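You operate a simulated robot arm through the tools that you are given. There is no shell and no other tool.

Carry out the task below with a simulated robot arm. There is one attempt and no reset: what you move stays moved.

Task
Take the round blue bottle on the top of the picnic table and put it away on the second board from the bottom of the wooden shelf unit. Put the bottle that says "Softener" from the washer end of the table on the ribbed slab and the bottle marked "Soap" on the short shelf under the counter. Take the orange wrapped block on the top of the picnic table and put it away on the top of the tiled table. Take the long white bundle and leave it in the blue bowl. Shut the back washer drawer. Put the large sponge on the top of the picnic table away on the short shelf under the counter. Count the white pegs on the top of the picnic table, then put as many of the soap boxes from the top of the picnic table on the worktop beside the folding board. Any order will do. Set down upright: round blue bottle, bottle.
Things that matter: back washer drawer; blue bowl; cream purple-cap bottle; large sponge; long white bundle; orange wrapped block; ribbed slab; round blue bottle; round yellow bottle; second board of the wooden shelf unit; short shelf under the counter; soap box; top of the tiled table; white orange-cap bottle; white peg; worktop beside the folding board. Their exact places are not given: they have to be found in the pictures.

The check looks at the end state, three seconds after you hand in, the way a careful person would. Anything else that was tipped, shoved, dropped, spilled or broken makes it a failure.

Robot
A 7-joint arm with a two-finger parallel gripper on a trunk, on a base that drives. Base frame: it is fixed to the floor where the robot stands at the start and does not move with it; the origin is under the middle of the robot, x ahead of it, y to its left, z up. Lengths are in m, angles in degrees, forces in N, time in s.
With the tool pointing down near the work surface it reaches from about 0.1 to 0.52 m from the robot's upright axis, wherever it stands. Its first joint turns from -166.0 to 166.0 degrees. Places, roughly: back washer drawer [3.2, 3.1, 0.9]; blue bowl (28x27x8 cm) [3.1, -1.9, 0.3]; cream purple-cap bottle, round yellow bottle, whit [2.25, 0.75, 0.75]; large sponge (10x7x5 cm) [2.6, 1, 0.8]; long white bundle (13x8x6 cm) [3.3, 3, 0.6]; orange wrapped block (3x3x3 cm) [2.5, 1, 0.8]; ribbed slab [-0.5, 1.2, 0.7]; round blue bottle [2.25, 1, 0.75]; second board of the wooden shelf unit [-1.6, 1.4, 0.4]; short shelf under the counter [1.7, -2.7, 0.3]; soap box [2.25, 0.25, 0.75]; top of the tiled table [-1.1, -0.2, 0.8]; white peg (5x3x9 cm) [2.2, 0.5, 0.8]; worktop beside the folding board (17x47 cm) [-2.24, 1.06, 0.86]. Payload 1.57 kg.
The TCP is the grasp point between the finger pads, 0.03 m short of the fingertips. In the tool frame z runs along the fingers and y along their closing line. Largest opening 0.08 m; finger width 0.017, thickness 0.012; the body of the gripper, 0.04 by 0.082 m, starts 0.08 m behind the TCP.
Orientation is told as [roll, pitch, yaw] about the base's x, y, z axes, in that order, counted from this pose: with the fingers straight down and closing along the base's y, the tool's x points along the base's -x, its y along +y and its z along -z.

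Tools
- The arm moves only by the tool nudge_tool. Its arguments are lists of equal length, an entry for each row: "xyz": the shift along the tool's x, y, z in units of 400 mm (1.0 is 400 mm), a list of three; "rot": the turn, a rotation vector about the tool's x, y, z in units of 180 degrees (1.0 is 180 degrees), a list of three; "jaw": the closure, from 0 (fully open) to 1 (shut). In form: {"xyz": [[x, y, z], ...], "rot": [[ax, ay, az], ...], "jaw": [jaw, ...]}. A call has 1 to 20 rows; each row is the pose to reach, as a shift and turn from the pose commanded when the call began, along the tool's axes at that moment. A call with a number of a shift or a turn outside -1 to 1 is refused whole. Rows are played at 5 a second. More than 0.05 m and 8.6 degrees between two rows, or a gripper value outside its range, and nothing of the call is played. A pose out of reach is approached as far as the arm can. The call stops where the force on the tool passes 40 N (or 10 N more than at its start, if that is more) or the arm is blocked; 0.2 s more then pass. Each finger travels about 0.072 m/s and halts on what it meets, pressing with about 30 N; the grip force reading is that of the motor and also rises with nothing between the fingers. The clock runs only during rows and for 0.2 s after the last one: add rows that repeat a pose to give the fingers time. It gives the time, the measured TCP pose, the force on the tool (base axes), the opening and the grip force at its end, in the units of the frame above (readings bear some noise), with the torque about the TCP (base axes, N m) and any sound that the robot's microphone picked up.
- Cameras (640 x 400 px; columns grow to the right, rows downward): "scene" is now at [0.2416, -0.0095, 1.5866]; the picture's right is [-0.12, -0.99, 0.00], its down [-0.82, 0.10, -0.56] and it looks along [0.56, -0.06, -0.83] (base axes); focal length 230 px, centre (320, 200). "wrist" rides on the gripper at [0.072, -0.007, -0.122] in the tool frame; the picture's right is [0.09, 1.00, 0.00], its down [-0.84, 0.08, -0.54] and it looks along [-0.54, 0.05, 0.84] (tool axes); focal length 238 px, centre (320, 200).
- get_image(camera): a new picture of that camera. No time passes.
- lift_body(by): slides the trunk up (or, below 0, down) by that many m; the arm and the scene camera ride with it, the base frame stays. It gives what a move gives, with no picture.
- steer(legs): drives the robot by 1 to 6 legs, each [ahead, left, turn to the left] in m, m and degrees, along the robot's own axes; the way and the turn of a leg run together, so that a leg with both is an arc; at most 1.5 m and 180 degrees a leg. The arm and the cameras ride along, it lands a little off, and it stops where it bumps. It gives what a move gives.
- aim_head(pan, tilt): turns the head with the scene camera to pan (to the left, within 86 degrees either way) and tilt (down, from -29 to 69), counted from straight ahead of the robot. It gives what a move gives.
- locate(camera, pixels): for up to 12 pixels [column, row] of the newest picture of that camera ("zoom" is the newest enlarged one), the place [x, y, z] in the base frame of the surface seen there, good to about 0.002 m. No time passes.
- zoom(camera, box): a new picture of the part [left, top, right, bottom] of that camera's present view, enlarged. No time passes.
- job_done(): hands the job in; it is judged then, once.

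Leave the gripper open and the arm clear of the work at the hand-in unless told otherwise.

The tools are called after "Call:" as a command line: name --argument value ..., lists and objects as JSON in quotes. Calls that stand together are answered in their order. nudge_tool: Moves the arm, as the interface text tells. Its arguments: {"type":"object","properties":{"xyz":{"type":"array","items":{"type":"array","items":{"type":"number"}}},"rot":{"type":"array","items":{"type":"array","items":{"type":"number"}}},"jaw":{"type":"array","items":{"type":"number"}}},"required":["xyz","rot","jaw"]} The other tools are called the same way: lift_body (by) slides the trunk up or down; steer (legs) drives the base; aim_head (pan, tilt) turns the head that bears the scene camera; get_image (camera) takes a picture; locate (camera, pixels) gives the place of the surface under pixels of a picture; zoom (camera, box) takes an enlarged picture of a part of a camera's view; job_done () hands the job in.

At the start:

```text
t: 0.0
tcp_pos: [0.4295, -0.0257, 1.0334]
tcp_rot: [0.0, 0.0, 0.0]
contact_force: [0.7, 0.8, 0.2]
torque: [0.0, -0.02, -0.02]
gripper_width: 0.08
finger_force: 0.1
trunk travel left (down, up): [-0.832, 0.158]
robot x, y, heading: [0.001, -0.0002, 0.1]
head pan, tilt: [-6.6, 55.8]
```

scene: 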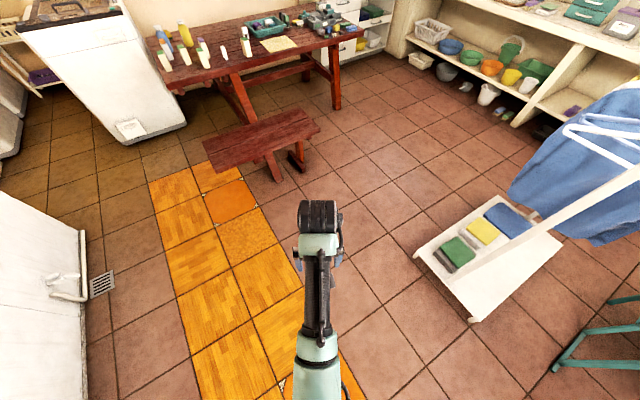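
wrist: 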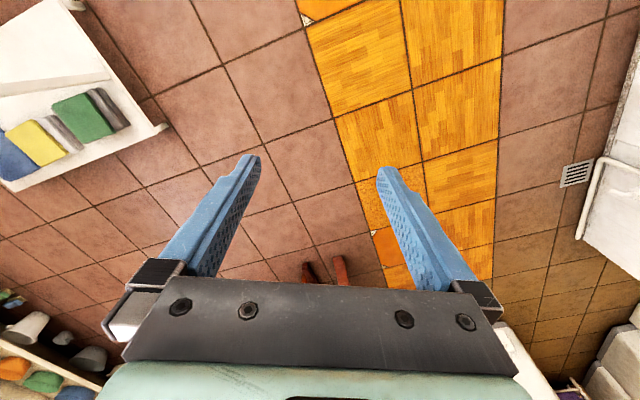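

I see the picnic table ahead with bottles, a bench in front of it, a washer on the left, and shelves at right. First I raise the head to look ahead at the table.

Call:
aim_head --pan 0 --tilt 25

Call:
get_image --camera "scene"

```text
t: 1.0
tcp_pos: [0.4288, -0.0266, 1.0341]
tcp_rot: [0.0, 0.1, 0.0]
contact_force: [0.1, 0.2, -0.5]
torque: [0.01, 0.0, 0.01]
gripper_width: 0.0798
finger_force: 0.0
trunk travel left (down, up): [-0.832, 0.158]
robot x, y, heading: [0.0011, 0.0003, -0.0]
head pan, tilt: [0.0, 25.0]
```

```text
taken
```

scene: 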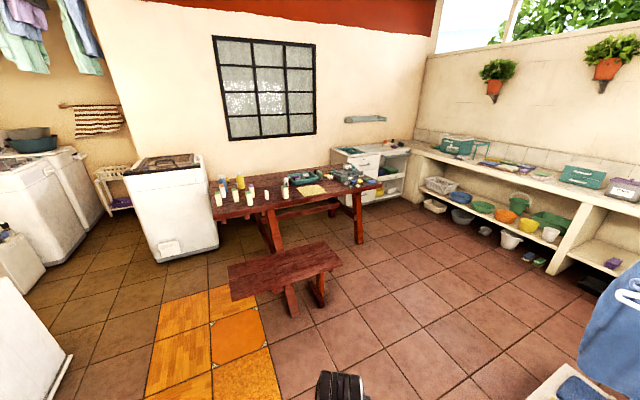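

The overview shows the table, bench, washers at left, and counter at right. I zoom on the table and pan around for a survey.

Call:
zoom --camera "scene" --box '[190, 130, 430, 280]'

Call:
locate --camera "scene" --pixels '[[218, 213], [378, 186], [230, 300], [340, 262], [250, 190], [312, 190], [240, 185], [165, 240]]'

Call:
aim_head --pan 60 --tilt 25

Call:
get_image --camera "scene"

Call:
aim_head --pan -60 --tilt 25

Call:
get_image --camera "scene"

```text
2.67 times, centred on (310, 205) of scene
```

zoom: 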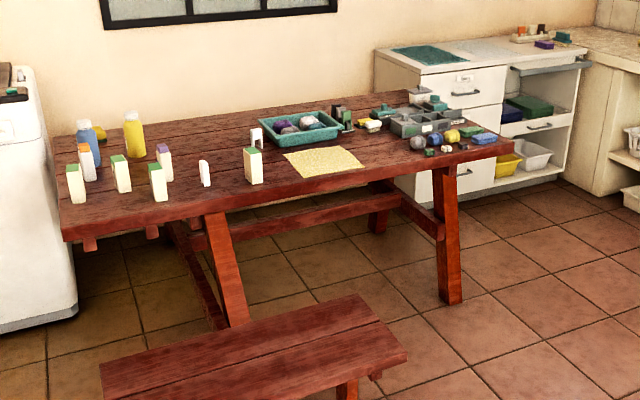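

```text
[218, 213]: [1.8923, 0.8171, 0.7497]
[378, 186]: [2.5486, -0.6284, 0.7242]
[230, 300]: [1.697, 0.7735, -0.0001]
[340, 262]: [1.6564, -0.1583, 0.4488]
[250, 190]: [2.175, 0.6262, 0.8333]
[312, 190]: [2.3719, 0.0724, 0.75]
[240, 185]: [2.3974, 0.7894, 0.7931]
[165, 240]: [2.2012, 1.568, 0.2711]
```

```text
t: 2.3
tcp_pos: [0.4273, -0.0273, 1.0338]
tcp_rot: [0.0, 0.0, 0.0]
contact_force: [0.0, 0.3, 0.3]
torque: [0.0, -0.01, 0.0]
gripper_width: 0.08
finger_force: 0.1
trunk travel left (down, up): [-0.832, 0.158]
robot x, y, heading: [0.0026, 0.0019, 0.1]
head pan, tilt: [60.0, 25.0]
```

```text
taken
```

scene: 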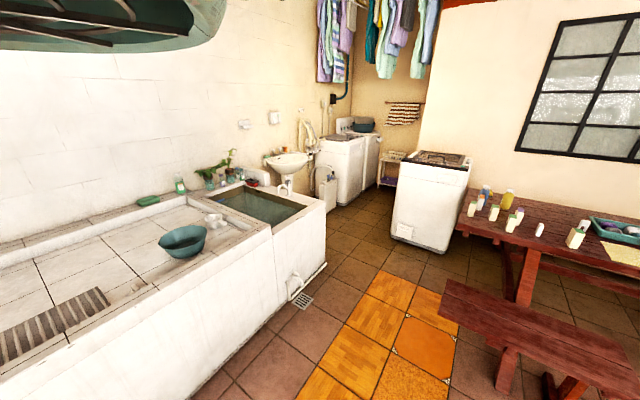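

```text
t: 4.3
tcp_pos: [0.4276, -0.0271, 1.0354]
tcp_rot: [0.0, 0.0, 0.0]
contact_force: [0.2, 0.9, 0.5]
torque: [-0.01, -0.01, -0.07]
gripper_width: 0.0801
finger_force: 0.1
trunk travel left (down, up): [-0.832, 0.158]
robot x, y, heading: [-0.0008, -0.0025, 0.1]
head pan, tilt: [-60.0, 25.0]
```

```text
taken
```

scene: 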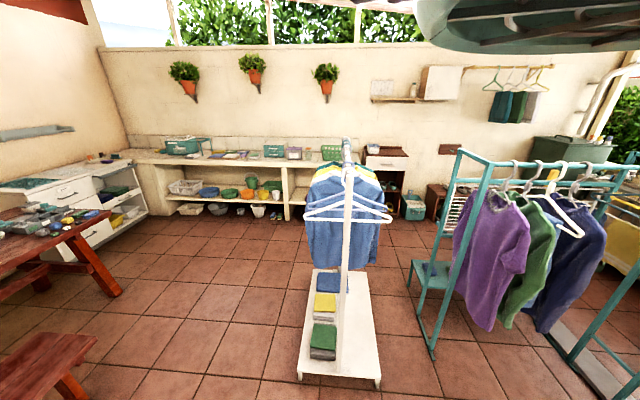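

Survey continues: wide pans left and right.

Call:
aim_head --pan 86 --tilt 35

Call:
get_image --camera "scene"

Call:
locate --camera "scene" --pixels '[[400, 245], [490, 225], [230, 260], [250, 260], [215, 220], [100, 260], [320, 280], [420, 200]]'

Call:
aim_head --pan -86 --tilt 35

Call:
get_image --camera "scene"

Call:
locate --camera "scene" --pixels '[[250, 330], [320, 330], [200, 330], [420, 320], [520, 300], [150, 200]]'

```text
t: 6.6
tcp_pos: [0.4286, -0.0257, 1.0348]
tcp_rot: [0.0, 0.0, 0.0]
contact_force: [0.7, -0.2, -0.5]
torque: [0.0, -0.02, 0.02]
gripper_width: 0.0798
finger_force: 0.0
trunk travel left (down, up): [-0.832, 0.158]
robot x, y, heading: [0.002, -0.0027, 0.2]
head pan, tilt: [85.9, 35.0]
```

```text
taken
```

scene: 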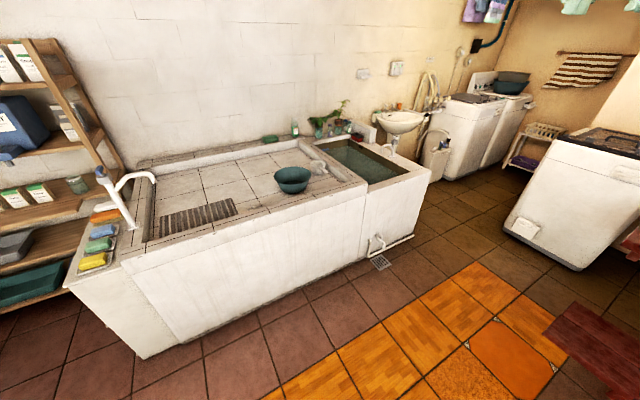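

```text
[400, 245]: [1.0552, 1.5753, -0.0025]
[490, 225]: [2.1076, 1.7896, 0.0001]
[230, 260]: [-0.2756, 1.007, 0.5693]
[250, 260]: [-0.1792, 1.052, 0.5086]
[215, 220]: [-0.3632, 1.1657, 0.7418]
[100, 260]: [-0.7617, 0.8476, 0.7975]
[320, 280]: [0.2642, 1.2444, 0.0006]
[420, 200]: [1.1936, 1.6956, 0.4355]
```

```text
t: 9.2
tcp_pos: [0.4282, -0.0275, 1.0341]
tcp_rot: [0.0, 0.1, 0.0]
contact_force: [0.1, -0.6, 0.3]
torque: [0.0, 0.01, -0.01]
gripper_width: 0.0802
finger_force: 0.0
trunk travel left (down, up): [-0.832, 0.158]
robot x, y, heading: [0.0003, 0.0012, -0.0]
head pan, tilt: [-85.9, 35.0]
```

```text
taken
```

scene: 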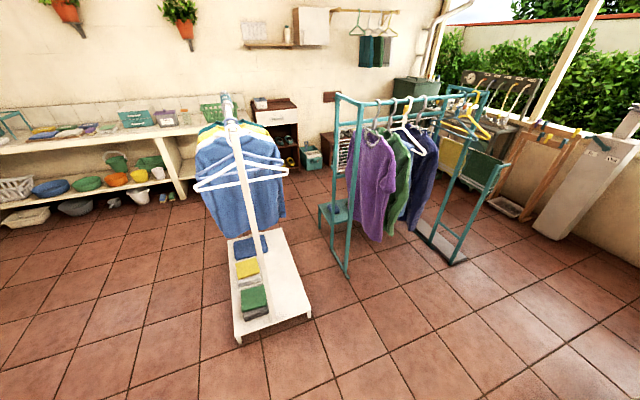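

```text
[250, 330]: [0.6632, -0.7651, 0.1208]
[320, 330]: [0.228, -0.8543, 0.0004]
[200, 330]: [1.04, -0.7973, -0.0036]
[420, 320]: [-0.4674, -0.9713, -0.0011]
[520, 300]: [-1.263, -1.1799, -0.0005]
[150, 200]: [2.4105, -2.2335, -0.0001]
```

The ribbed slab is on the tub to the left. I turn 90° left to look behind the robot.

Call:
steer --legs '[[0, 0, 90]]'

Call:
aim_head --pan 70 --tilt 30

Call:
get_image --camera "scene"

Call:
locate --camera "scene" --pixels '[[320, 200], [200, 250], [320, 300], [420, 250], [500, 200], [560, 150], [150, 200]]'

```text
t: 13.4
tcp_pos: [0.0267, 0.4285, 1.0343]
tcp_rot: [-0.1, -0.1, 89.9]
contact_force: [0.1, -0.1, 0.7]
torque: [0.01, 0.01, 0.0]
gripper_width: 0.0798
finger_force: 0.0
trunk travel left (down, up): [-0.832, 0.158]
robot x, y, heading: [0.0002, -0.002, 90.0]
head pan, tilt: [-85.9, 35.0]
```

```text
t: 15.8
tcp_pos: [0.0266, 0.4279, 1.0327]
tcp_rot: [0.0, 0.0, 90.0]
contact_force: [0.3, -0.7, -0.2]
torque: [-0.03, 0.01, -0.02]
gripper_width: 0.08
finger_force: 0.1
trunk travel left (down, up): [-0.832, 0.158]
robot x, y, heading: [-0.005, 0.0037, 89.9]
head pan, tilt: [70.0, 30.0]
```

```text
taken
```

scene: 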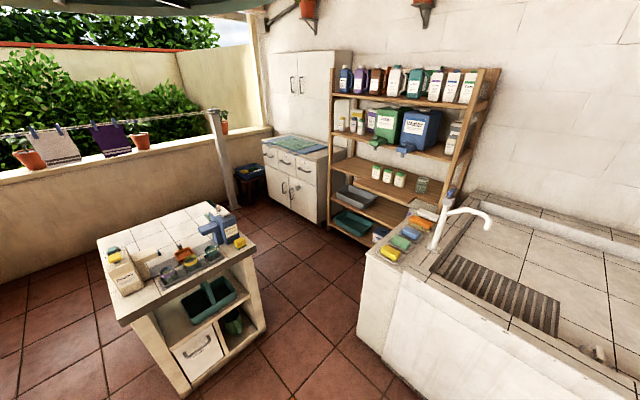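

```text
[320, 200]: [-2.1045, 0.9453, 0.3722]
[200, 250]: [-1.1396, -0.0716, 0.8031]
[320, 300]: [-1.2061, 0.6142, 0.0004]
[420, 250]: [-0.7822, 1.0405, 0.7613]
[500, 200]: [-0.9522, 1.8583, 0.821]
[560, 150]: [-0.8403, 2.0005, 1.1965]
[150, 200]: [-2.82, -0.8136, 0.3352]
```

I see the tiled table (left), the wooden shelf unit, cabinet with folding board. I zoom in on each target.

Call:
zoom --camera "scene" --box '[240, 40, 500, 250]'

Call:
zoom --camera "scene" --box '[80, 180, 320, 340]'

Call:
locate --camera "zoom" --pixels '[[150, 200], [300, 100], [450, 110], [120, 330], [400, 220], [100, 180], [340, 75], [200, 120]]'

```text
1.90 times, centred on (370, 145) of scene
```

zoom: 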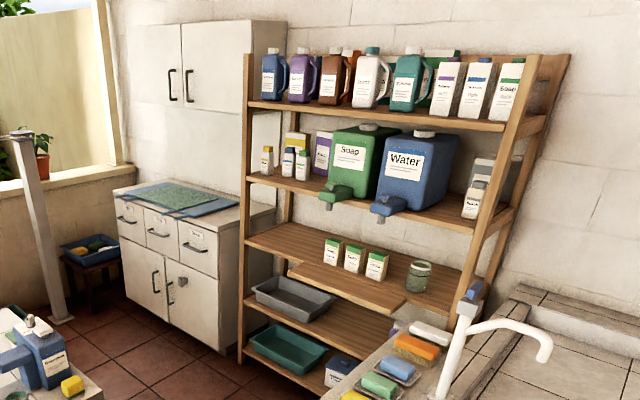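

```text
2.50 times, centred on (200, 260) of scene
```

zoom: 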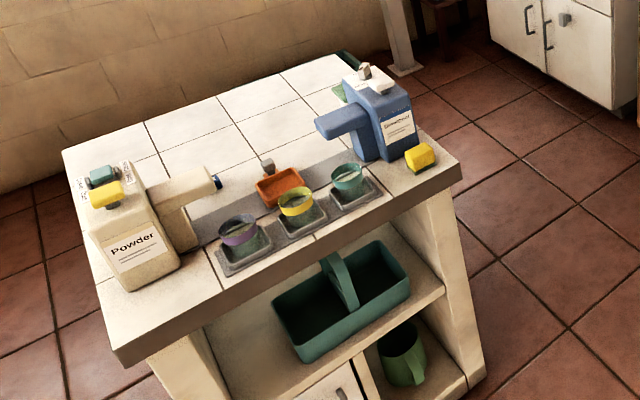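

```text
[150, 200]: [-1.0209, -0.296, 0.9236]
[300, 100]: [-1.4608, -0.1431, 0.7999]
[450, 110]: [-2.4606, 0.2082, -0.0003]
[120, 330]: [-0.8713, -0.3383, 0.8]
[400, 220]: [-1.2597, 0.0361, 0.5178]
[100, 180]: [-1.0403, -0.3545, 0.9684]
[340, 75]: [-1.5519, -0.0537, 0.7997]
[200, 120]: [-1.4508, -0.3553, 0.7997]
```

Good views. Now I go toward the picnic table to look closely at its left end and the objects. I turn back and drive ahead-left.

Call:
steer --legs '[[0, 0, -90], [0.7, 0.5, 0]]'

Call:
aim_head --pan 0 --tilt 35

Call:
get_image --camera "scene"

```text
t: 24.2
tcp_pos: [1.1263, 0.4804, 1.0337]
tcp_rot: [0.0, 0.1, 0.4]
contact_force: [0.2, -1.3, -0.3]
torque: [0.01, -0.01, -0.01]
gripper_width: 0.0802
finger_force: 0.0
trunk travel left (down, up): [-0.832, 0.158]
robot x, y, heading: [0.6982, 0.5042, 0.6]
head pan, tilt: [70.0, 30.0]
```

```text
t: 25.6
tcp_pos: [1.126, 0.4817, 1.0338]
tcp_rot: [0.0, 0.0, 0.4]
contact_force: [0.9, 0.1, -0.1]
torque: [0.01, -0.01, 0.02]
gripper_width: 0.0805
finger_force: 0.1
trunk travel left (down, up): [-0.832, 0.158]
robot x, y, heading: [0.6956, 0.5022, 0.4]
head pan, tilt: [0.0, 35.0]
```

```text
taken
```

scene: 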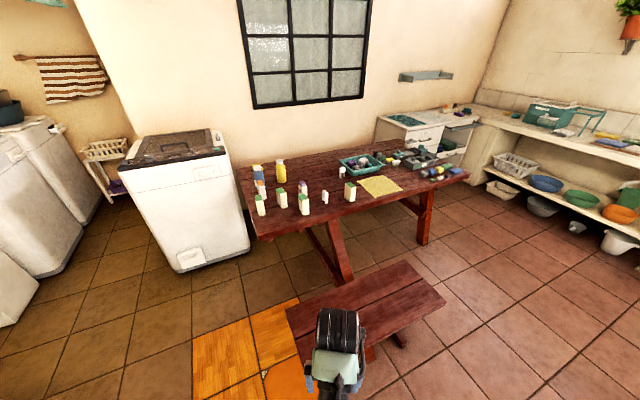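

I zoom in on the table objects and locate the table edges, bench, and washer faces.

Call:
zoom --camera "scene" --box '[230, 140, 370, 230]'

Call:
locate --camera "zoom" --pixels '[[120, 130], [230, 125], [140, 290], [250, 280], [310, 215], [330, 290], [435, 265], [540, 240], [510, 145], [130, 220], [130, 100], [600, 115]]'

Call:
locate --camera "scene" --pixels '[[257, 240], [237, 165], [290, 315], [370, 263], [445, 300], [248, 245], [185, 270], [228, 150], [340, 285], [468, 178], [130, 170], [300, 365]]'

```text
4.44 times, centred on (300, 185) of scene
```

zoom: 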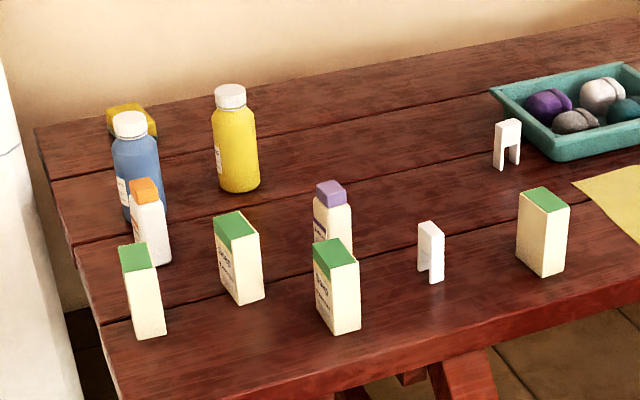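

```text
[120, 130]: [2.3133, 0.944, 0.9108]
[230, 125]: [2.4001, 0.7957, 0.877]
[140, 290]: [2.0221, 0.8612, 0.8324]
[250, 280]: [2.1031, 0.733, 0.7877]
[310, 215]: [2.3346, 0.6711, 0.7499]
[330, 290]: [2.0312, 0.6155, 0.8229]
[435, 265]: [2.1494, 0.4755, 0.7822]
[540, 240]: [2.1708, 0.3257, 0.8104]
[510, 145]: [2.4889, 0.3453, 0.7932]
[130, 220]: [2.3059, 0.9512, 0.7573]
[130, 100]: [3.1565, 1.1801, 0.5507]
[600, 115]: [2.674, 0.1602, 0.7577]
```

```text
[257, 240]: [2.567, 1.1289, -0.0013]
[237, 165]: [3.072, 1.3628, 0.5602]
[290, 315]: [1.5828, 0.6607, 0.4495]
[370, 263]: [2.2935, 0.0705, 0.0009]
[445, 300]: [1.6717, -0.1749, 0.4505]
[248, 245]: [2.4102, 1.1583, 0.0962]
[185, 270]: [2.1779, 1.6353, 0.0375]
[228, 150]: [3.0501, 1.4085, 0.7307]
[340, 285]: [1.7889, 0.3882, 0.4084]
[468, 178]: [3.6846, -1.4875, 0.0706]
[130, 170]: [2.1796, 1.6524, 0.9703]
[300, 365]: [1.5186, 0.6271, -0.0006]
```

I see four green-top soap boxes, two white pegs so far, blue, yellow, orange-cap, and purple-cap bottles, and a yellow item behind the blue bottle. I locate the back items and table edges.

Call:
locate --camera "zoom" --pixels '[[145, 120], [112, 122], [35, 130], [75, 245], [110, 360], [400, 85], [600, 300], [300, 95], [160, 150], [330, 110], [240, 185], [150, 260]]'

Call:
zoom --camera "scene" --box '[330, 120, 480, 220]'

Call:
locate --camera "zoom" --pixels '[[260, 50], [590, 220], [140, 330], [450, 330], [60, 250]]'

```text
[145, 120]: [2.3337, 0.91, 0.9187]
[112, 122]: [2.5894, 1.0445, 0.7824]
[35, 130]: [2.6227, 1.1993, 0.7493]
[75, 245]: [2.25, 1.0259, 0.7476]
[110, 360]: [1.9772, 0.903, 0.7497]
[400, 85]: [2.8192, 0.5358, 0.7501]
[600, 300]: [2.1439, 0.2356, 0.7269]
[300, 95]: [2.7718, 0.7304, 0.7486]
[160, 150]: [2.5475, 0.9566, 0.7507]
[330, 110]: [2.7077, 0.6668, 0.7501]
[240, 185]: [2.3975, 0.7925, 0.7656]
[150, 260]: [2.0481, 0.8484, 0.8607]
```

```text
4.00 times, centred on (405, 170) of scene
```

zoom: 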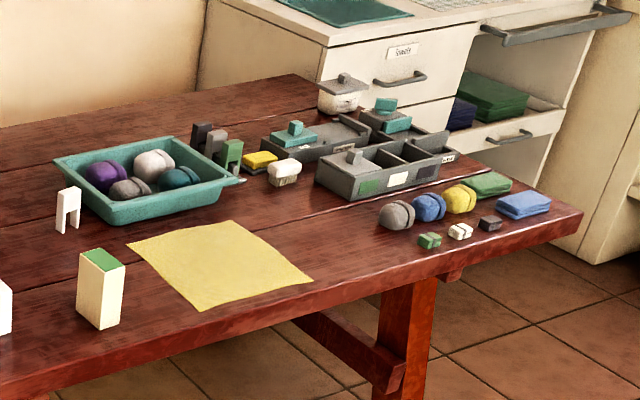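

```text
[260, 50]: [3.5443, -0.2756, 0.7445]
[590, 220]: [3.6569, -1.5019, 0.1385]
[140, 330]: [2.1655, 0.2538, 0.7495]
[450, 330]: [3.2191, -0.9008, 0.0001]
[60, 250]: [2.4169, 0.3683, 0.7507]
```

The table is rotated about 24°, and the washer stands 5 cm from its left end. I want to know my own base footprint; I look steeply down at it.

Call:
aim_head --pan 70 --tilt 69

Call:
get_image --camera "scene"

Call:
locate --camera "scene" --pixels '[[320, 390], [320, 350], [320, 300], [200, 390], [450, 390], [320, 250]]'

```text
t: 27.0
tcp_pos: [1.125, 0.4802, 1.0335]
tcp_rot: [0.0, 0.0, 0.3]
contact_force: [-0.3, 0.3, 0.3]
torque: [0.0, -0.04, -0.01]
gripper_width: 0.0801
finger_force: 0.0
trunk travel left (down, up): [-0.832, 0.158]
robot x, y, heading: [0.696, 0.5025, 0.4]
head pan, tilt: [70.0, 68.8]
```

```text
taken
```

scene: 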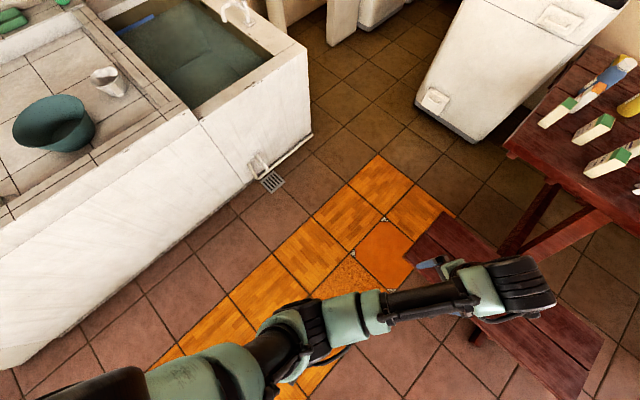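

```text
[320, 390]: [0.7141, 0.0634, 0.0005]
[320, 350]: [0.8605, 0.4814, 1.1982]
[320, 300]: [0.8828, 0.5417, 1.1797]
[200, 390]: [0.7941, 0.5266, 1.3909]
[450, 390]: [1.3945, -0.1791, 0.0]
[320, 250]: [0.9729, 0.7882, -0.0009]
```

I check the other side to find how far the base reaches.

Call:
aim_head --pan -86 --tilt 69

Call:
get_image --camera "scene"

Call:
locate --camera "scene" --pixels '[[600, 300], [600, 390], [520, 390], [450, 390], [630, 200], [560, 340]]'

```text
t: 29.4
tcp_pos: [1.1256, 0.4809, 1.0345]
tcp_rot: [0.0, 0.0, 0.4]
contact_force: [0.3, -0.6, 0.3]
torque: [0.01, 0.01, 0.01]
gripper_width: 0.0802
finger_force: 0.1
trunk travel left (down, up): [-0.832, 0.158]
robot x, y, heading: [0.6974, 0.5061, 0.6]
head pan, tilt: [-85.9, 68.8]
```

```text
taken
```

scene: 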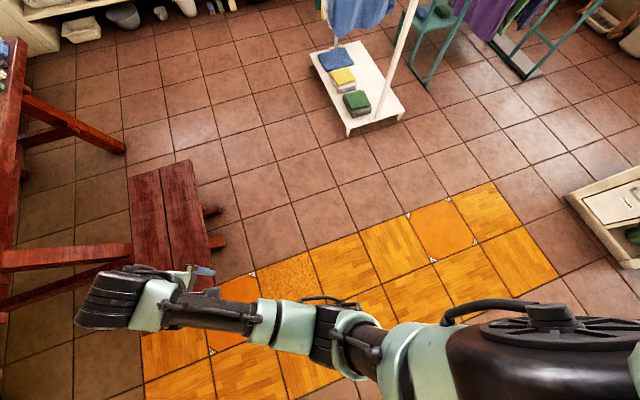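

```text
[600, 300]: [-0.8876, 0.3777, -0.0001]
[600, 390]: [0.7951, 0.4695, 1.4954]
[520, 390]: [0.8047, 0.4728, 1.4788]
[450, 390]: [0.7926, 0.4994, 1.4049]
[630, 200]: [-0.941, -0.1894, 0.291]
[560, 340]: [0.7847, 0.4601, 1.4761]
```

The base isn't visible from the head. I rotate the wrist about 150° so the wrist camera looks back at the base.

Call:
nudge_tool --xyz '[[0, 0, 0], [0, 0, 0], [0, 0, 0], [0, 0, 0], [0, 0, 0], [0, 0, 0], [0, 0, 0], [0, 0, 0], [0, 0, 0], [0, 0, 0], [0, 0, 0], [0, 0, 0], [0, 0, 0], [0, 0, 0], [0, 0, 0], [0, 0, 0], [0, 0, 0], [0, 0, 0]]' --rot '[[0, 0, 0.046], [0, 0, 0.092], [0, 0, 0.138], [0, 0, 0.184], [0, 0, 0.23], [0, 0, 0.276], [0, 0, 0.322], [0, 0, 0.368], [0, 0, 0.414], [0, 0, 0.46], [0, 0, 0.506], [0, 0, 0.552], [0, 0, 0.598], [0, 0, 0.644], [0, 0, 0.69], [0, 0, 0.736], [0, 0, 0.782], [0, 0, 0.828]]' --jaw '[0, 0, 0, 0, 0, 0, 0, 0, 0, 0, 0, 0, 0, 0, 0, 0, 0, 0]'

Call:
get_image --camera "wrist"

```text
t: 33.2
tcp_pos: [1.1263, 0.4814, 1.0342]
tcp_rot: [0.0, 0.0, -148.8]
contact_force: [-0.8, -0.1, -0.2]
torque: [0.02, -0.01, 0.02]
gripper_width: 0.08
finger_force: 0.1
trunk travel left (down, up): [-0.832, 0.158]
robot x, y, heading: [0.6962, 0.5055, 0.6]
head pan, tilt: [-85.9, 68.8]
```

```text
taken
```

wrist: 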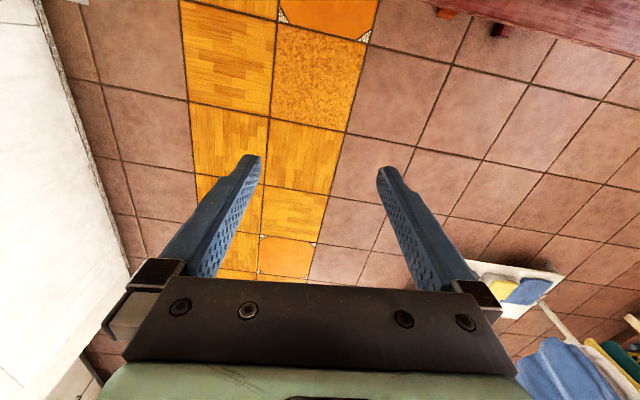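

The base isn't apparent in this view; I check what pixel (266,144) — where the robot's foot should be — really is.

Call:
locate --camera "wrist" --pixels '[[266, 144], [266, 200], [230, 130], [100, 150], [320, 200], [230, 50]]'

```text
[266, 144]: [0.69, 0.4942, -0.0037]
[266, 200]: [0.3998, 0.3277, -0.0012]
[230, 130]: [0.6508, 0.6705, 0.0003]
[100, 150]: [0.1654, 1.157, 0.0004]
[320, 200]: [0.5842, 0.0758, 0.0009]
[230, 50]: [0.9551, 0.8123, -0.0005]
```

The base is not drawn, so I'll rely on careful distances. I rotate the wrist back, raise the trunk, and drive toward the table's washer end.

Call:
nudge_tool --xyz '[[0, 0, 0], [0, 0, 0], [0, 0, 0], [0, 0, 0], [0, 0, 0], [0, 0, 0], [0, 0, 0], [0, 0, 0], [0, 0, 0], [0, 0, 0], [0, 0, 0], [0, 0, 0], [0, 0, 0], [0, 0, 0], [0, 0, 0], [0, 0, 0], [0, 0, 0], [0, 0, 0]]' --rot '[[0, 0, -0.046], [0, 0, -0.092], [0, 0, -0.138], [0, 0, -0.184], [0, 0, -0.23], [0, 0, -0.276], [0, 0, -0.322], [0, 0, -0.368], [0, 0, -0.414], [0, 0, -0.46], [0, 0, -0.506], [0, 0, -0.552], [0, 0, -0.598], [0, 0, -0.644], [0, 0, -0.69], [0, 0, -0.736], [0, 0, -0.782], [0, 0, -0.828]]' --jaw '[0, 0, 0, 0, 0, 0, 0, 0, 0, 0, 0, 0, 0, 0, 0, 0, 0, 0]'

Call:
lift_body --by 0.15

Call:
steer --legs '[[0.6, 0.6, 0], [0, 0, -35]]'

Call:
aim_head --pan 0 --tilt 40

Call:
get_image --camera "scene"

```text
t: 37.0
tcp_pos: [1.1258, 0.481, 1.0342]
tcp_rot: [0.0, 0.0, 0.4]
contact_force: [0.9, 0.0, 0.7]
torque: [0.0, -0.01, -0.01]
gripper_width: 0.08
finger_force: 0.0
trunk travel left (down, up): [-0.832, 0.158]
robot x, y, heading: [0.6978, 0.5046, 0.2]
head pan, tilt: [-85.9, 68.8]
```

```text
t: 38.8
tcp_pos: [1.1251, 0.4811, 1.1843]
tcp_rot: [0.0, 0.0, 0.4]
contact_force: [0.5, -0.5, -0.2]
torque: [0.0, 0.03, -0.01]
gripper_width: 0.08
finger_force: 0.1
trunk travel left (down, up): [-0.982, 0.008]
robot x, y, heading: [0.6981, 0.5063, 0.6]
head pan, tilt: [-85.9, 68.8]
```

```text
t: 44.9
tcp_pos: [1.6299, 0.8493, 1.185]
tcp_rot: [0.0, 0.0, -34.1]
contact_force: [0.5, 0.4, 0.1]
torque: [0.01, -0.04, -0.01]
gripper_width: 0.0799
finger_force: 0.0
trunk travel left (down, up): [-0.982, 0.008]
robot x, y, heading: [1.286, 1.1107, -34.4]
head pan, tilt: [-85.9, 68.8]
```

```text
t: 46.5
tcp_pos: [1.6298, 0.8491, 1.1853]
tcp_rot: [-0.1, 0.0, -34.1]
contact_force: [-0.1, 0.5, -0.1]
torque: [-0.01, 0.01, 0.02]
gripper_width: 0.0802
finger_force: 0.1
trunk travel left (down, up): [-0.982, 0.008]
robot x, y, heading: [1.2907, 1.1117, -34.2]
head pan, tilt: [0.0, 40.0]
```

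```text
taken
```

scene: 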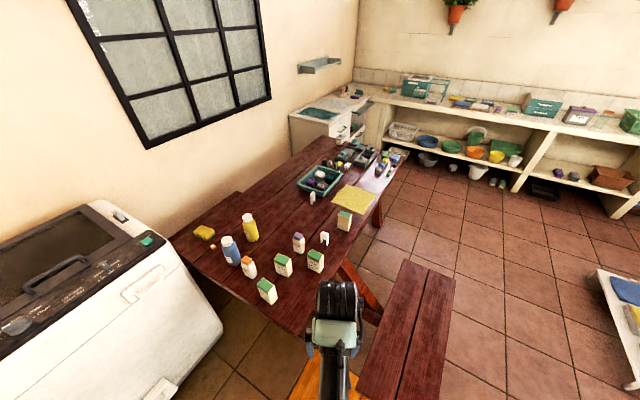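

Now a good view of the table. I zoom onto its left end and the middle.

Call:
zoom --camera "scene" --box '[170, 200, 370, 325]'

Call:
locate --camera "zoom" --pixels '[[110, 105], [135, 145], [185, 130], [250, 70], [250, 190], [408, 110], [492, 122], [362, 185], [465, 180], [310, 265], [555, 55], [450, 0]]'

Call:
zoom --camera "scene" --box '[280, 120, 440, 240]'

```text
3.20 times, centred on (270, 262) of scene
```

zoom: 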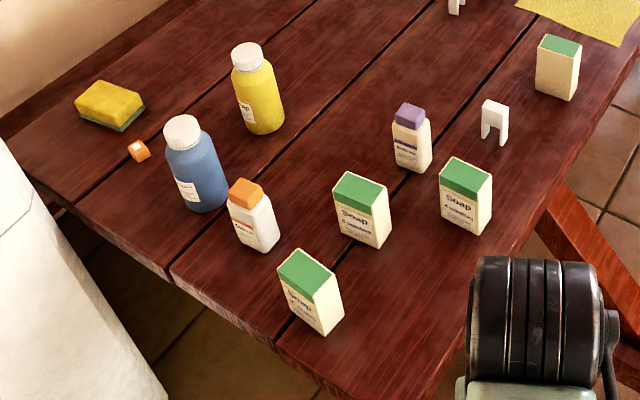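

```text
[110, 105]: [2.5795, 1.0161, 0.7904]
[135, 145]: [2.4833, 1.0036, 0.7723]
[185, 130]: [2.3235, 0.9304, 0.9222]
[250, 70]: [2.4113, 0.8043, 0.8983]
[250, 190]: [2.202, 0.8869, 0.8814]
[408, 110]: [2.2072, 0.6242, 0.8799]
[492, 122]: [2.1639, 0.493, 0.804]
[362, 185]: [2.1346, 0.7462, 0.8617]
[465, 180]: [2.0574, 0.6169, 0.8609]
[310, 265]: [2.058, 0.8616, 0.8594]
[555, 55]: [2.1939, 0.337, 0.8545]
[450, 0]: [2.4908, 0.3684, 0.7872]
```

```text
3.33 times, centred on (360, 180) of scene
```

zoom: 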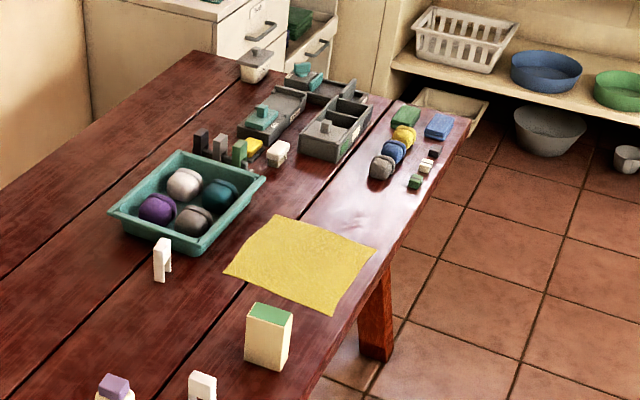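

Two white pegs so far. I zoom to read bottle labels.

Call:
zoom --camera "scene" --box '[238, 210, 268, 230]'

Call:
zoom --camera "scene" --box '[235, 252, 265, 282]'

Call:
zoom --camera "scene" --box '[285, 230, 315, 258]'

Call:
zoom --camera "scene" --box '[218, 234, 248, 268]'

```text
16.00 times, centred on (253, 220) of scene
```

zoom: 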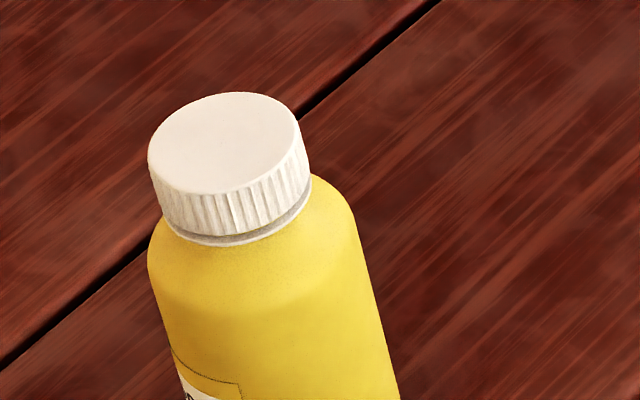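

```text
13.33 times, centred on (250, 267) of scene
```

zoom: 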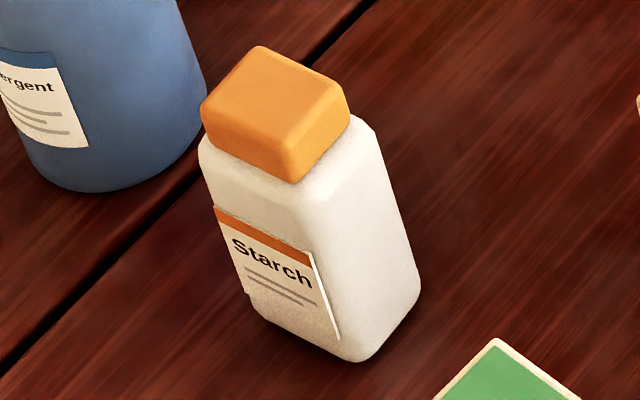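

```text
14.29 times, centred on (300, 244) of scene
```

zoom: 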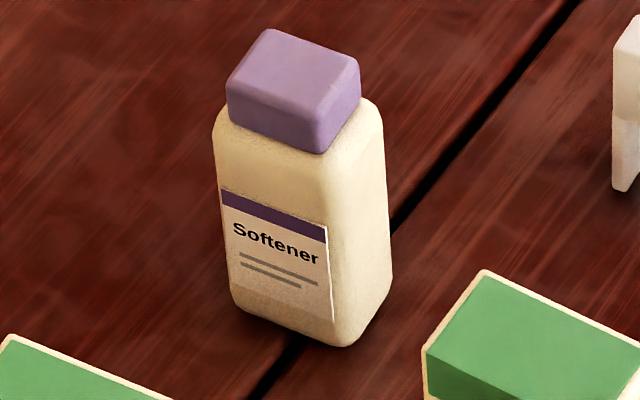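

```text
11.76 times, centred on (233, 251) of scene
```

zoom: 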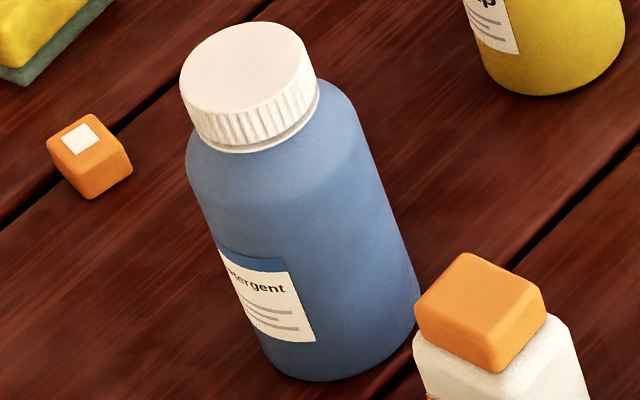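

Labels: white orange-cap = Starch, cream purple-cap = Softener, blue = Detergent, yellow ends in "p" (Soap). I measure the objects more exactly with this zoom.

Call:
locate --camera "zoom" --pixels '[[195, 160], [320, 160], [250, 60], [190, 70], [300, 60], [240, 20], [270, 370], [410, 300], [222, 270], [320, 380], [85, 140], [55, 75]]'

Call:
zoom --camera "scene" --box '[236, 206, 268, 246]'

Call:
locate --camera "zoom" --pixels '[[255, 60], [195, 60], [310, 60], [255, 20], [255, 95], [230, 250], [370, 250], [300, 390], [290, 250], [380, 350], [300, 170]]'

```text
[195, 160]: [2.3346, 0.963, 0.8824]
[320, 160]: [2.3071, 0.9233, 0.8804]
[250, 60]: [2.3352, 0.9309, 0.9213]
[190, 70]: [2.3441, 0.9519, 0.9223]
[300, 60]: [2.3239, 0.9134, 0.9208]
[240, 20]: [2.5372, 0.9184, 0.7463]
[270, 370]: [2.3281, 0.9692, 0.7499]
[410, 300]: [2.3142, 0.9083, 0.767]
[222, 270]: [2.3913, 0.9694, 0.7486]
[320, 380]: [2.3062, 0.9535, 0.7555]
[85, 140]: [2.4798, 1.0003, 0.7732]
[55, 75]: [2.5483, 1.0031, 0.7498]
```

```text
10.00 times, centred on (252, 226) of scene
```

zoom: 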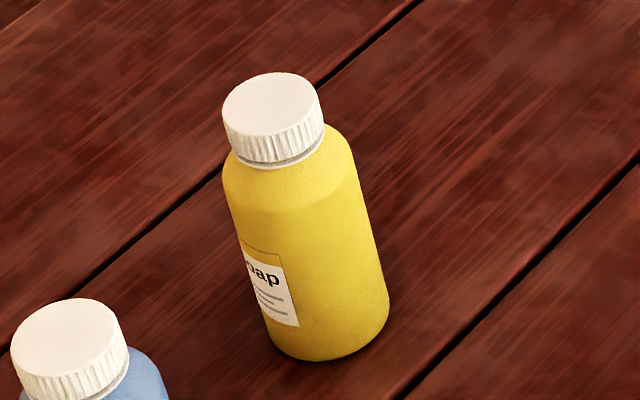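

```text
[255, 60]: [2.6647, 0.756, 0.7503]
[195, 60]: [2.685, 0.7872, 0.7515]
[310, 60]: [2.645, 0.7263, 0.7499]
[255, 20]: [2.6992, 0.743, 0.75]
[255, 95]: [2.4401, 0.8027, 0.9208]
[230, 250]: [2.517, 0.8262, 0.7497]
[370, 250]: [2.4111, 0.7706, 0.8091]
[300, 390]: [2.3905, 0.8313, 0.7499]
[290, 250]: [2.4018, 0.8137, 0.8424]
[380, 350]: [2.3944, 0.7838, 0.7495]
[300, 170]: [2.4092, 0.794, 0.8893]
```

Yellow bottle reads "Soap". Now I test how far the arm reaches with the tool down: extend ahead (tool −x) at this safe height (z≈1.18, all items below 0.93).

Call:
nudge_tool --xyz '[[-0.1, 0, 0], [-0.2, 0, 0], [-0.3, 0, 0], [-0.4, 0, 0], [-0.5, 0, 0], [-0.6, 0, 0], [-0.7, 0, 0]]' --rot '[[0, 0, 0], [0, 0, 0], [0, 0, 0], [0, 0, 0], [0, 0, 0], [0, 0, 0], [0, 0, 0]]' --jaw '[0, 0, 0, 0, 0, 0, 0]'

Call:
get_image --camera "scene"

```text
t: 48.1
tcp_pos: [1.7978, 0.7374, 1.1904]
tcp_rot: [0.1, -0.1, -34.1]
contact_force: [-0.1, 1.1, -0.3]
torque: [0.03, -0.01, -0.03]
gripper_width: 0.08
finger_force: 0.0
out of reach, approached as far as the arm can: row 6, 7
trunk travel left (down, up): [-0.982, 0.008]
robot x, y, heading: [1.2912, 1.1139, -33.8]
head pan, tilt: [0.0, 40.0]
```

```text
taken
```

scene: 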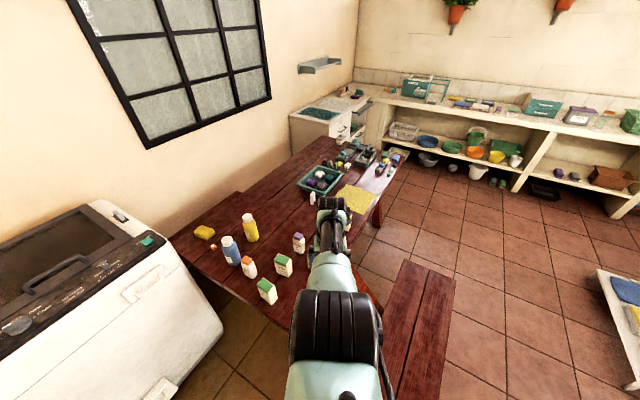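

Tool-down reach is about 0.63 m with the trunk at a suitable height. I retract the arm, then drive to the spot in front of the washer at the table's left end, facing along the table.

Call:
nudge_tool --xyz '[[0.1, 0, 0], [0.2, 0, 0], [0.3, 0, 0], [0.4, 0, 0], [0.5, 0, 0], [0.6, 0, 0]]' --rot '[[0, 0, 0], [0, 0, 0], [0, 0, 0], [0, 0, 0], [0, 0, 0], [0, 0, 0]]' --jaw '[0, 0, 0, 0, 0, 0]'

Call:
steer --legs '[[0.2, 0.35, -31]]'

Call:
get_image --camera "scene"

```text
t: 49.5
tcp_pos: [1.6172, 0.8573, 1.2027]
tcp_rot: [-1.0, -2.1, -33.3]
contact_force: [-1.9, 0.5, -1.3]
torque: [-0.12, -0.1, 0.04]
gripper_width: 0.0799
finger_force: 0.1
out of reach, approached as far as the arm can: row 6
trunk travel left (down, up): [-0.982, 0.008]
robot x, y, heading: [1.2899, 1.1102, -34.1]
head pan, tilt: [0.0, 40.0]
```

```text
t: 52.0
tcp_pos: [1.8293, 0.8021, 1.196]
tcp_rot: [0.0, -1.4, -65.4]
contact_force: [-0.3, 0.0, 0.2]
torque: [-0.02, 0.01, -0.03]
gripper_width: 0.0797
finger_force: 0.1
trunk travel left (down, up): [-0.982, 0.008]
robot x, y, heading: [1.6848, 1.1836, -65.6]
head pan, tilt: [0.0, 40.0]
```

```text
taken
```

scene: 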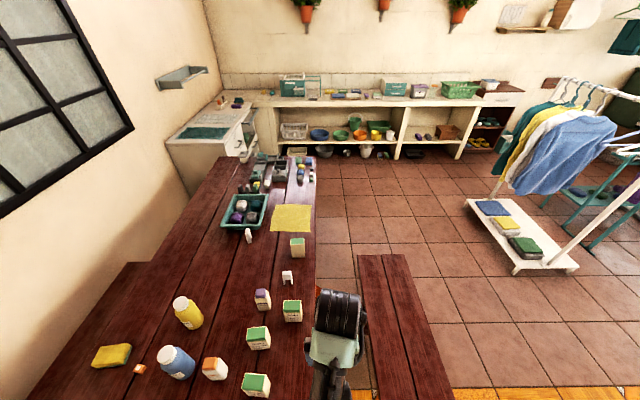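

Robot is at the table's end facing along it. I zoom at the far half to check for more white pegs.

Call:
zoom --camera "scene" --box '[205, 145, 335, 255]'

Call:
locate --camera "scene" --pixels '[[110, 350], [139, 370], [172, 352], [183, 305], [212, 365], [262, 295], [256, 380], [258, 333], [291, 305], [297, 243], [288, 275], [60, 390]]'

```text
3.64 times, centred on (270, 200) of scene
```

zoom: 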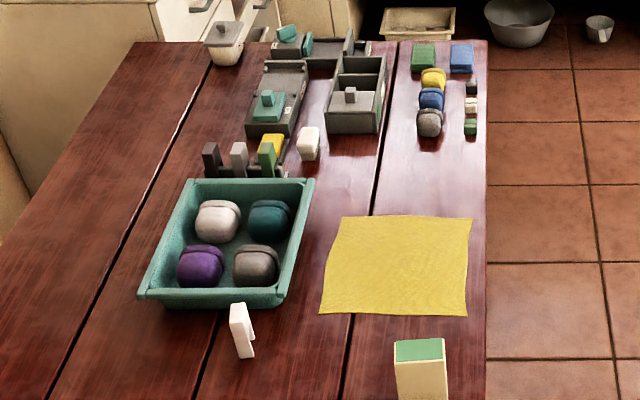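

```text
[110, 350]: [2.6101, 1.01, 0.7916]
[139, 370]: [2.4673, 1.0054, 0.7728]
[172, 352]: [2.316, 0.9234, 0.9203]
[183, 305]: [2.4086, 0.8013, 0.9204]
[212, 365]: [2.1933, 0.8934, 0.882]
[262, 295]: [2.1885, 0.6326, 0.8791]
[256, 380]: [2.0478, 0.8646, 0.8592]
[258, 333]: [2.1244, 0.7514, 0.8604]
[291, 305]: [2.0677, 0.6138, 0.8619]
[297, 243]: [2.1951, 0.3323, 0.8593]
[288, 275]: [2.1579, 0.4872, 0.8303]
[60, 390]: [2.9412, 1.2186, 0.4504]
```

Still two white pegs. Now I plan to take the nearest soap box (A) at scene (256,384). I tilt the head down to see it better and zoom.

Call:
aim_head --pan 15 --tilt 58

Call:
get_image --camera "scene"

```text
t: 52.9
tcp_pos: [1.8291, 0.8039, 1.1969]
tcp_rot: [0.0, -1.5, -65.4]
contact_force: [-0.7, -0.5, 0.2]
torque: [-0.03, 0.02, 0.01]
gripper_width: 0.08
finger_force: 0.0
trunk travel left (down, up): [-0.982, 0.008]
robot x, y, heading: [1.6817, 1.1843, -65.5]
head pan, tilt: [15.0, 58.0]
```

```text
taken
```

scene: 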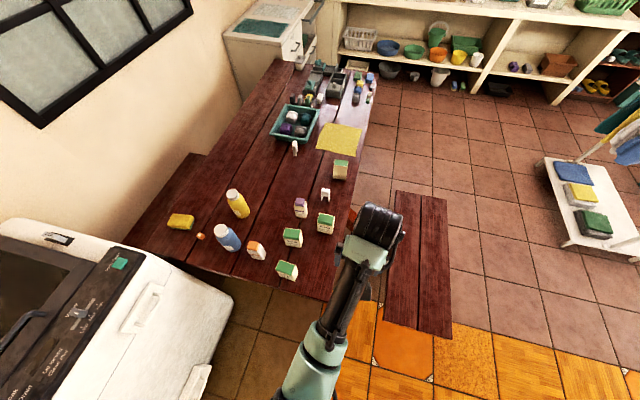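

I zoom in on the cluster and get corner points of the soap box A and others.

Call:
zoom --camera "scene" --box '[240, 225, 320, 290]'

Call:
zoom --camera "scene" --box '[270, 255, 305, 285]'

```text
6.15 times, centred on (280, 258) of scene
```

zoom: 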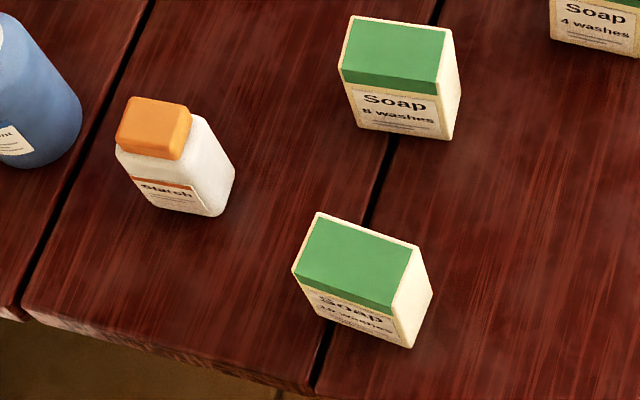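

```text
13.33 times, centred on (288, 270) of scene
```

zoom: 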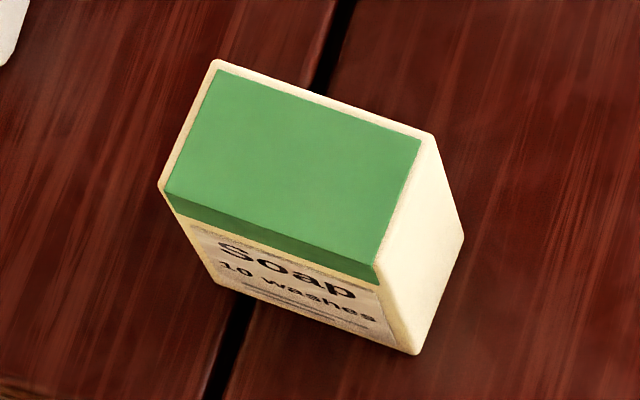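

I locate the top corners of box A (zoom).

Call:
locate --camera "zoom" --pixels '[[220, 66], [425, 140], [375, 265], [166, 190], [298, 160], [415, 345], [455, 240], [222, 280]]'

Call:
get_image --camera "wrist"

```text
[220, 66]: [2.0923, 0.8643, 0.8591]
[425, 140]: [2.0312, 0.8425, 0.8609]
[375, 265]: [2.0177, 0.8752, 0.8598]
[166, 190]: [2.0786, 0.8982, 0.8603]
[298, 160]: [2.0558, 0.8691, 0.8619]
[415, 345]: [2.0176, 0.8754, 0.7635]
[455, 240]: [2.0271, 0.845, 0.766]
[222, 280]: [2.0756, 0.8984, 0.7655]
```

```text
taken
```

wrist: 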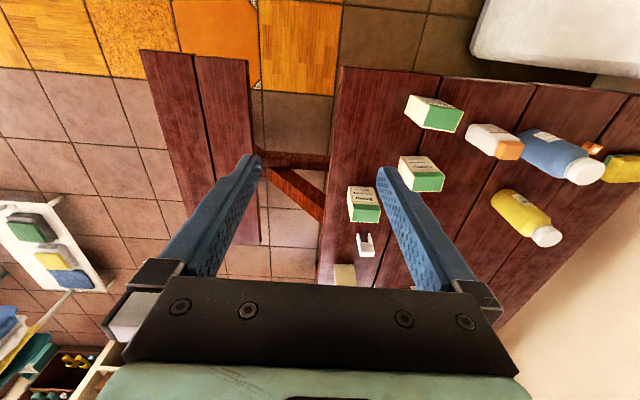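

Box A: 65×36 mm, top z 0.860, yaw ≈20°, centre (2.055, 0.870). First a small move ahead (off the near reach limit) to see if the small tilt vanishes.

Call:
nudge_tool --xyz '[[-0.06, 0.1, 0], [-0.06, 0.2, 0]]' --rot '[[0, 0, 0], [0, 0, 0]]' --jaw '[0, 0]'

```text
t: 53.5
tcp_pos: [1.9106, 0.8142, 1.1974]
tcp_rot: [0.0, -1.4, -65.5]
contact_force: [-0.6, 0.1, -0.3]
torque: [-0.02, 0.0, -0.01]
gripper_width: 0.0799
finger_force: 0.1
trunk travel left (down, up): [-0.982, 0.008]
robot x, y, heading: [1.68, 1.1855, -65.4]
head pan, tilt: [15.0, 58.0]
```

I correct the 1.4° tilt and move over the box; then rotate.

Call:
nudge_tool --xyz '[[0, 0.1, 0], [-0.02, 0.2, 0], [-0.02, 0.3, 0], [-0.02, 0.386, 0]]' --rot '[[0, 0.008, 0], [0, 0.008, 0], [0, 0.008, 0], [0, 0.008, 0]]' --jaw '[0, 0, 0, 0]'

Call:
nudge_tool --xyz '[[0, 0, 0], [0, 0, 0], [0, 0, 0], [0, 0, 0], [0, 0, 0], [0, 0, 0], [0, 0, 0], [0, 0, 0], [0, 0, 0], [0, 0, 0], [0, 0, 0]]' --rot '[[0, 0, -0.043], [0, 0, -0.086], [0, 0, -0.129], [0, 0, -0.172], [0, 0, -0.215], [0, 0, -0.258], [0, 0, -0.301], [0, 0, -0.344], [0, 0, -0.387], [0, 0, -0.43], [0, 0, -0.474]]' --jaw '[0, 0, 0, 0, 0, 0, 0, 0, 0, 0, 0]'

Call:
get_image --camera "wrist"

```text
t: 54.5
tcp_pos: [2.0558, 0.8715, 1.198]
tcp_rot: [-0.1, 0.0, -65.5]
contact_force: [1.4, 0.5, 0.6]
torque: [0.01, 0.03, -0.01]
gripper_width: 0.0799
finger_force: 0.1
trunk travel left (down, up): [-0.982, 0.008]
robot x, y, heading: [1.6857, 1.1873, -65.4]
head pan, tilt: [15.0, 58.0]
```

```text
t: 56.9
tcp_pos: [2.0551, 0.8711, 1.1973]
tcp_rot: [0.0, 0.0, 20.0]
contact_force: [0.0, 0.7, -1.1]
torque: [-0.04, 0.0, 0.01]
gripper_width: 0.0799
finger_force: 0.0
trunk travel left (down, up): [-0.982, 0.008]
robot x, y, heading: [1.6809, 1.1873, -65.4]
head pan, tilt: [15.0, 58.0]
```

```text
taken
```

wrist: 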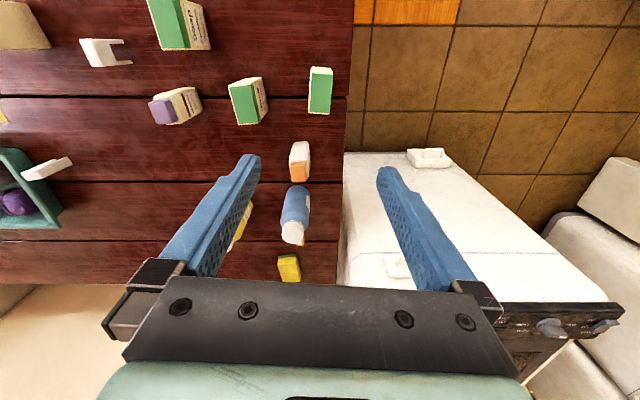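

The gripper is right above box A. I lower the trunk by 0.28 (fingertips to ≈0.887, above the box top 0.860).

Call:
lift_body --by -0.28

Call:
get_image --camera "wrist"

```text
t: 59.7
tcp_pos: [2.0549, 0.8711, 0.9176]
tcp_rot: [0.0, 0.0, 19.9]
contact_force: [0.7, -0.3, -0.3]
torque: [-0.01, 0.01, -0.02]
gripper_width: 0.0798
finger_force: 0.1
trunk travel left (down, up): [-0.702, 0.288]
robot x, y, heading: [1.6821, 1.1877, -65.4]
head pan, tilt: [15.0, 58.0]
```

```text
taken
```

wrist: 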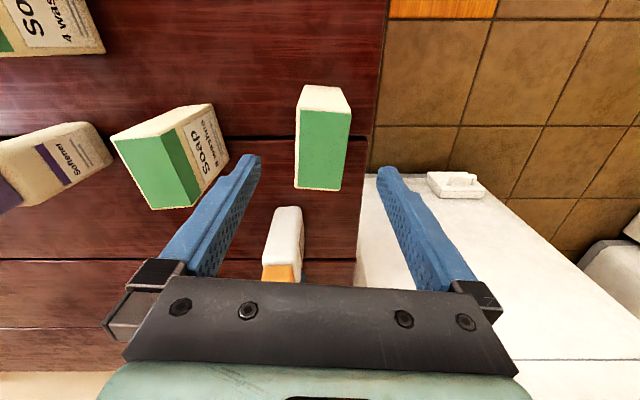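

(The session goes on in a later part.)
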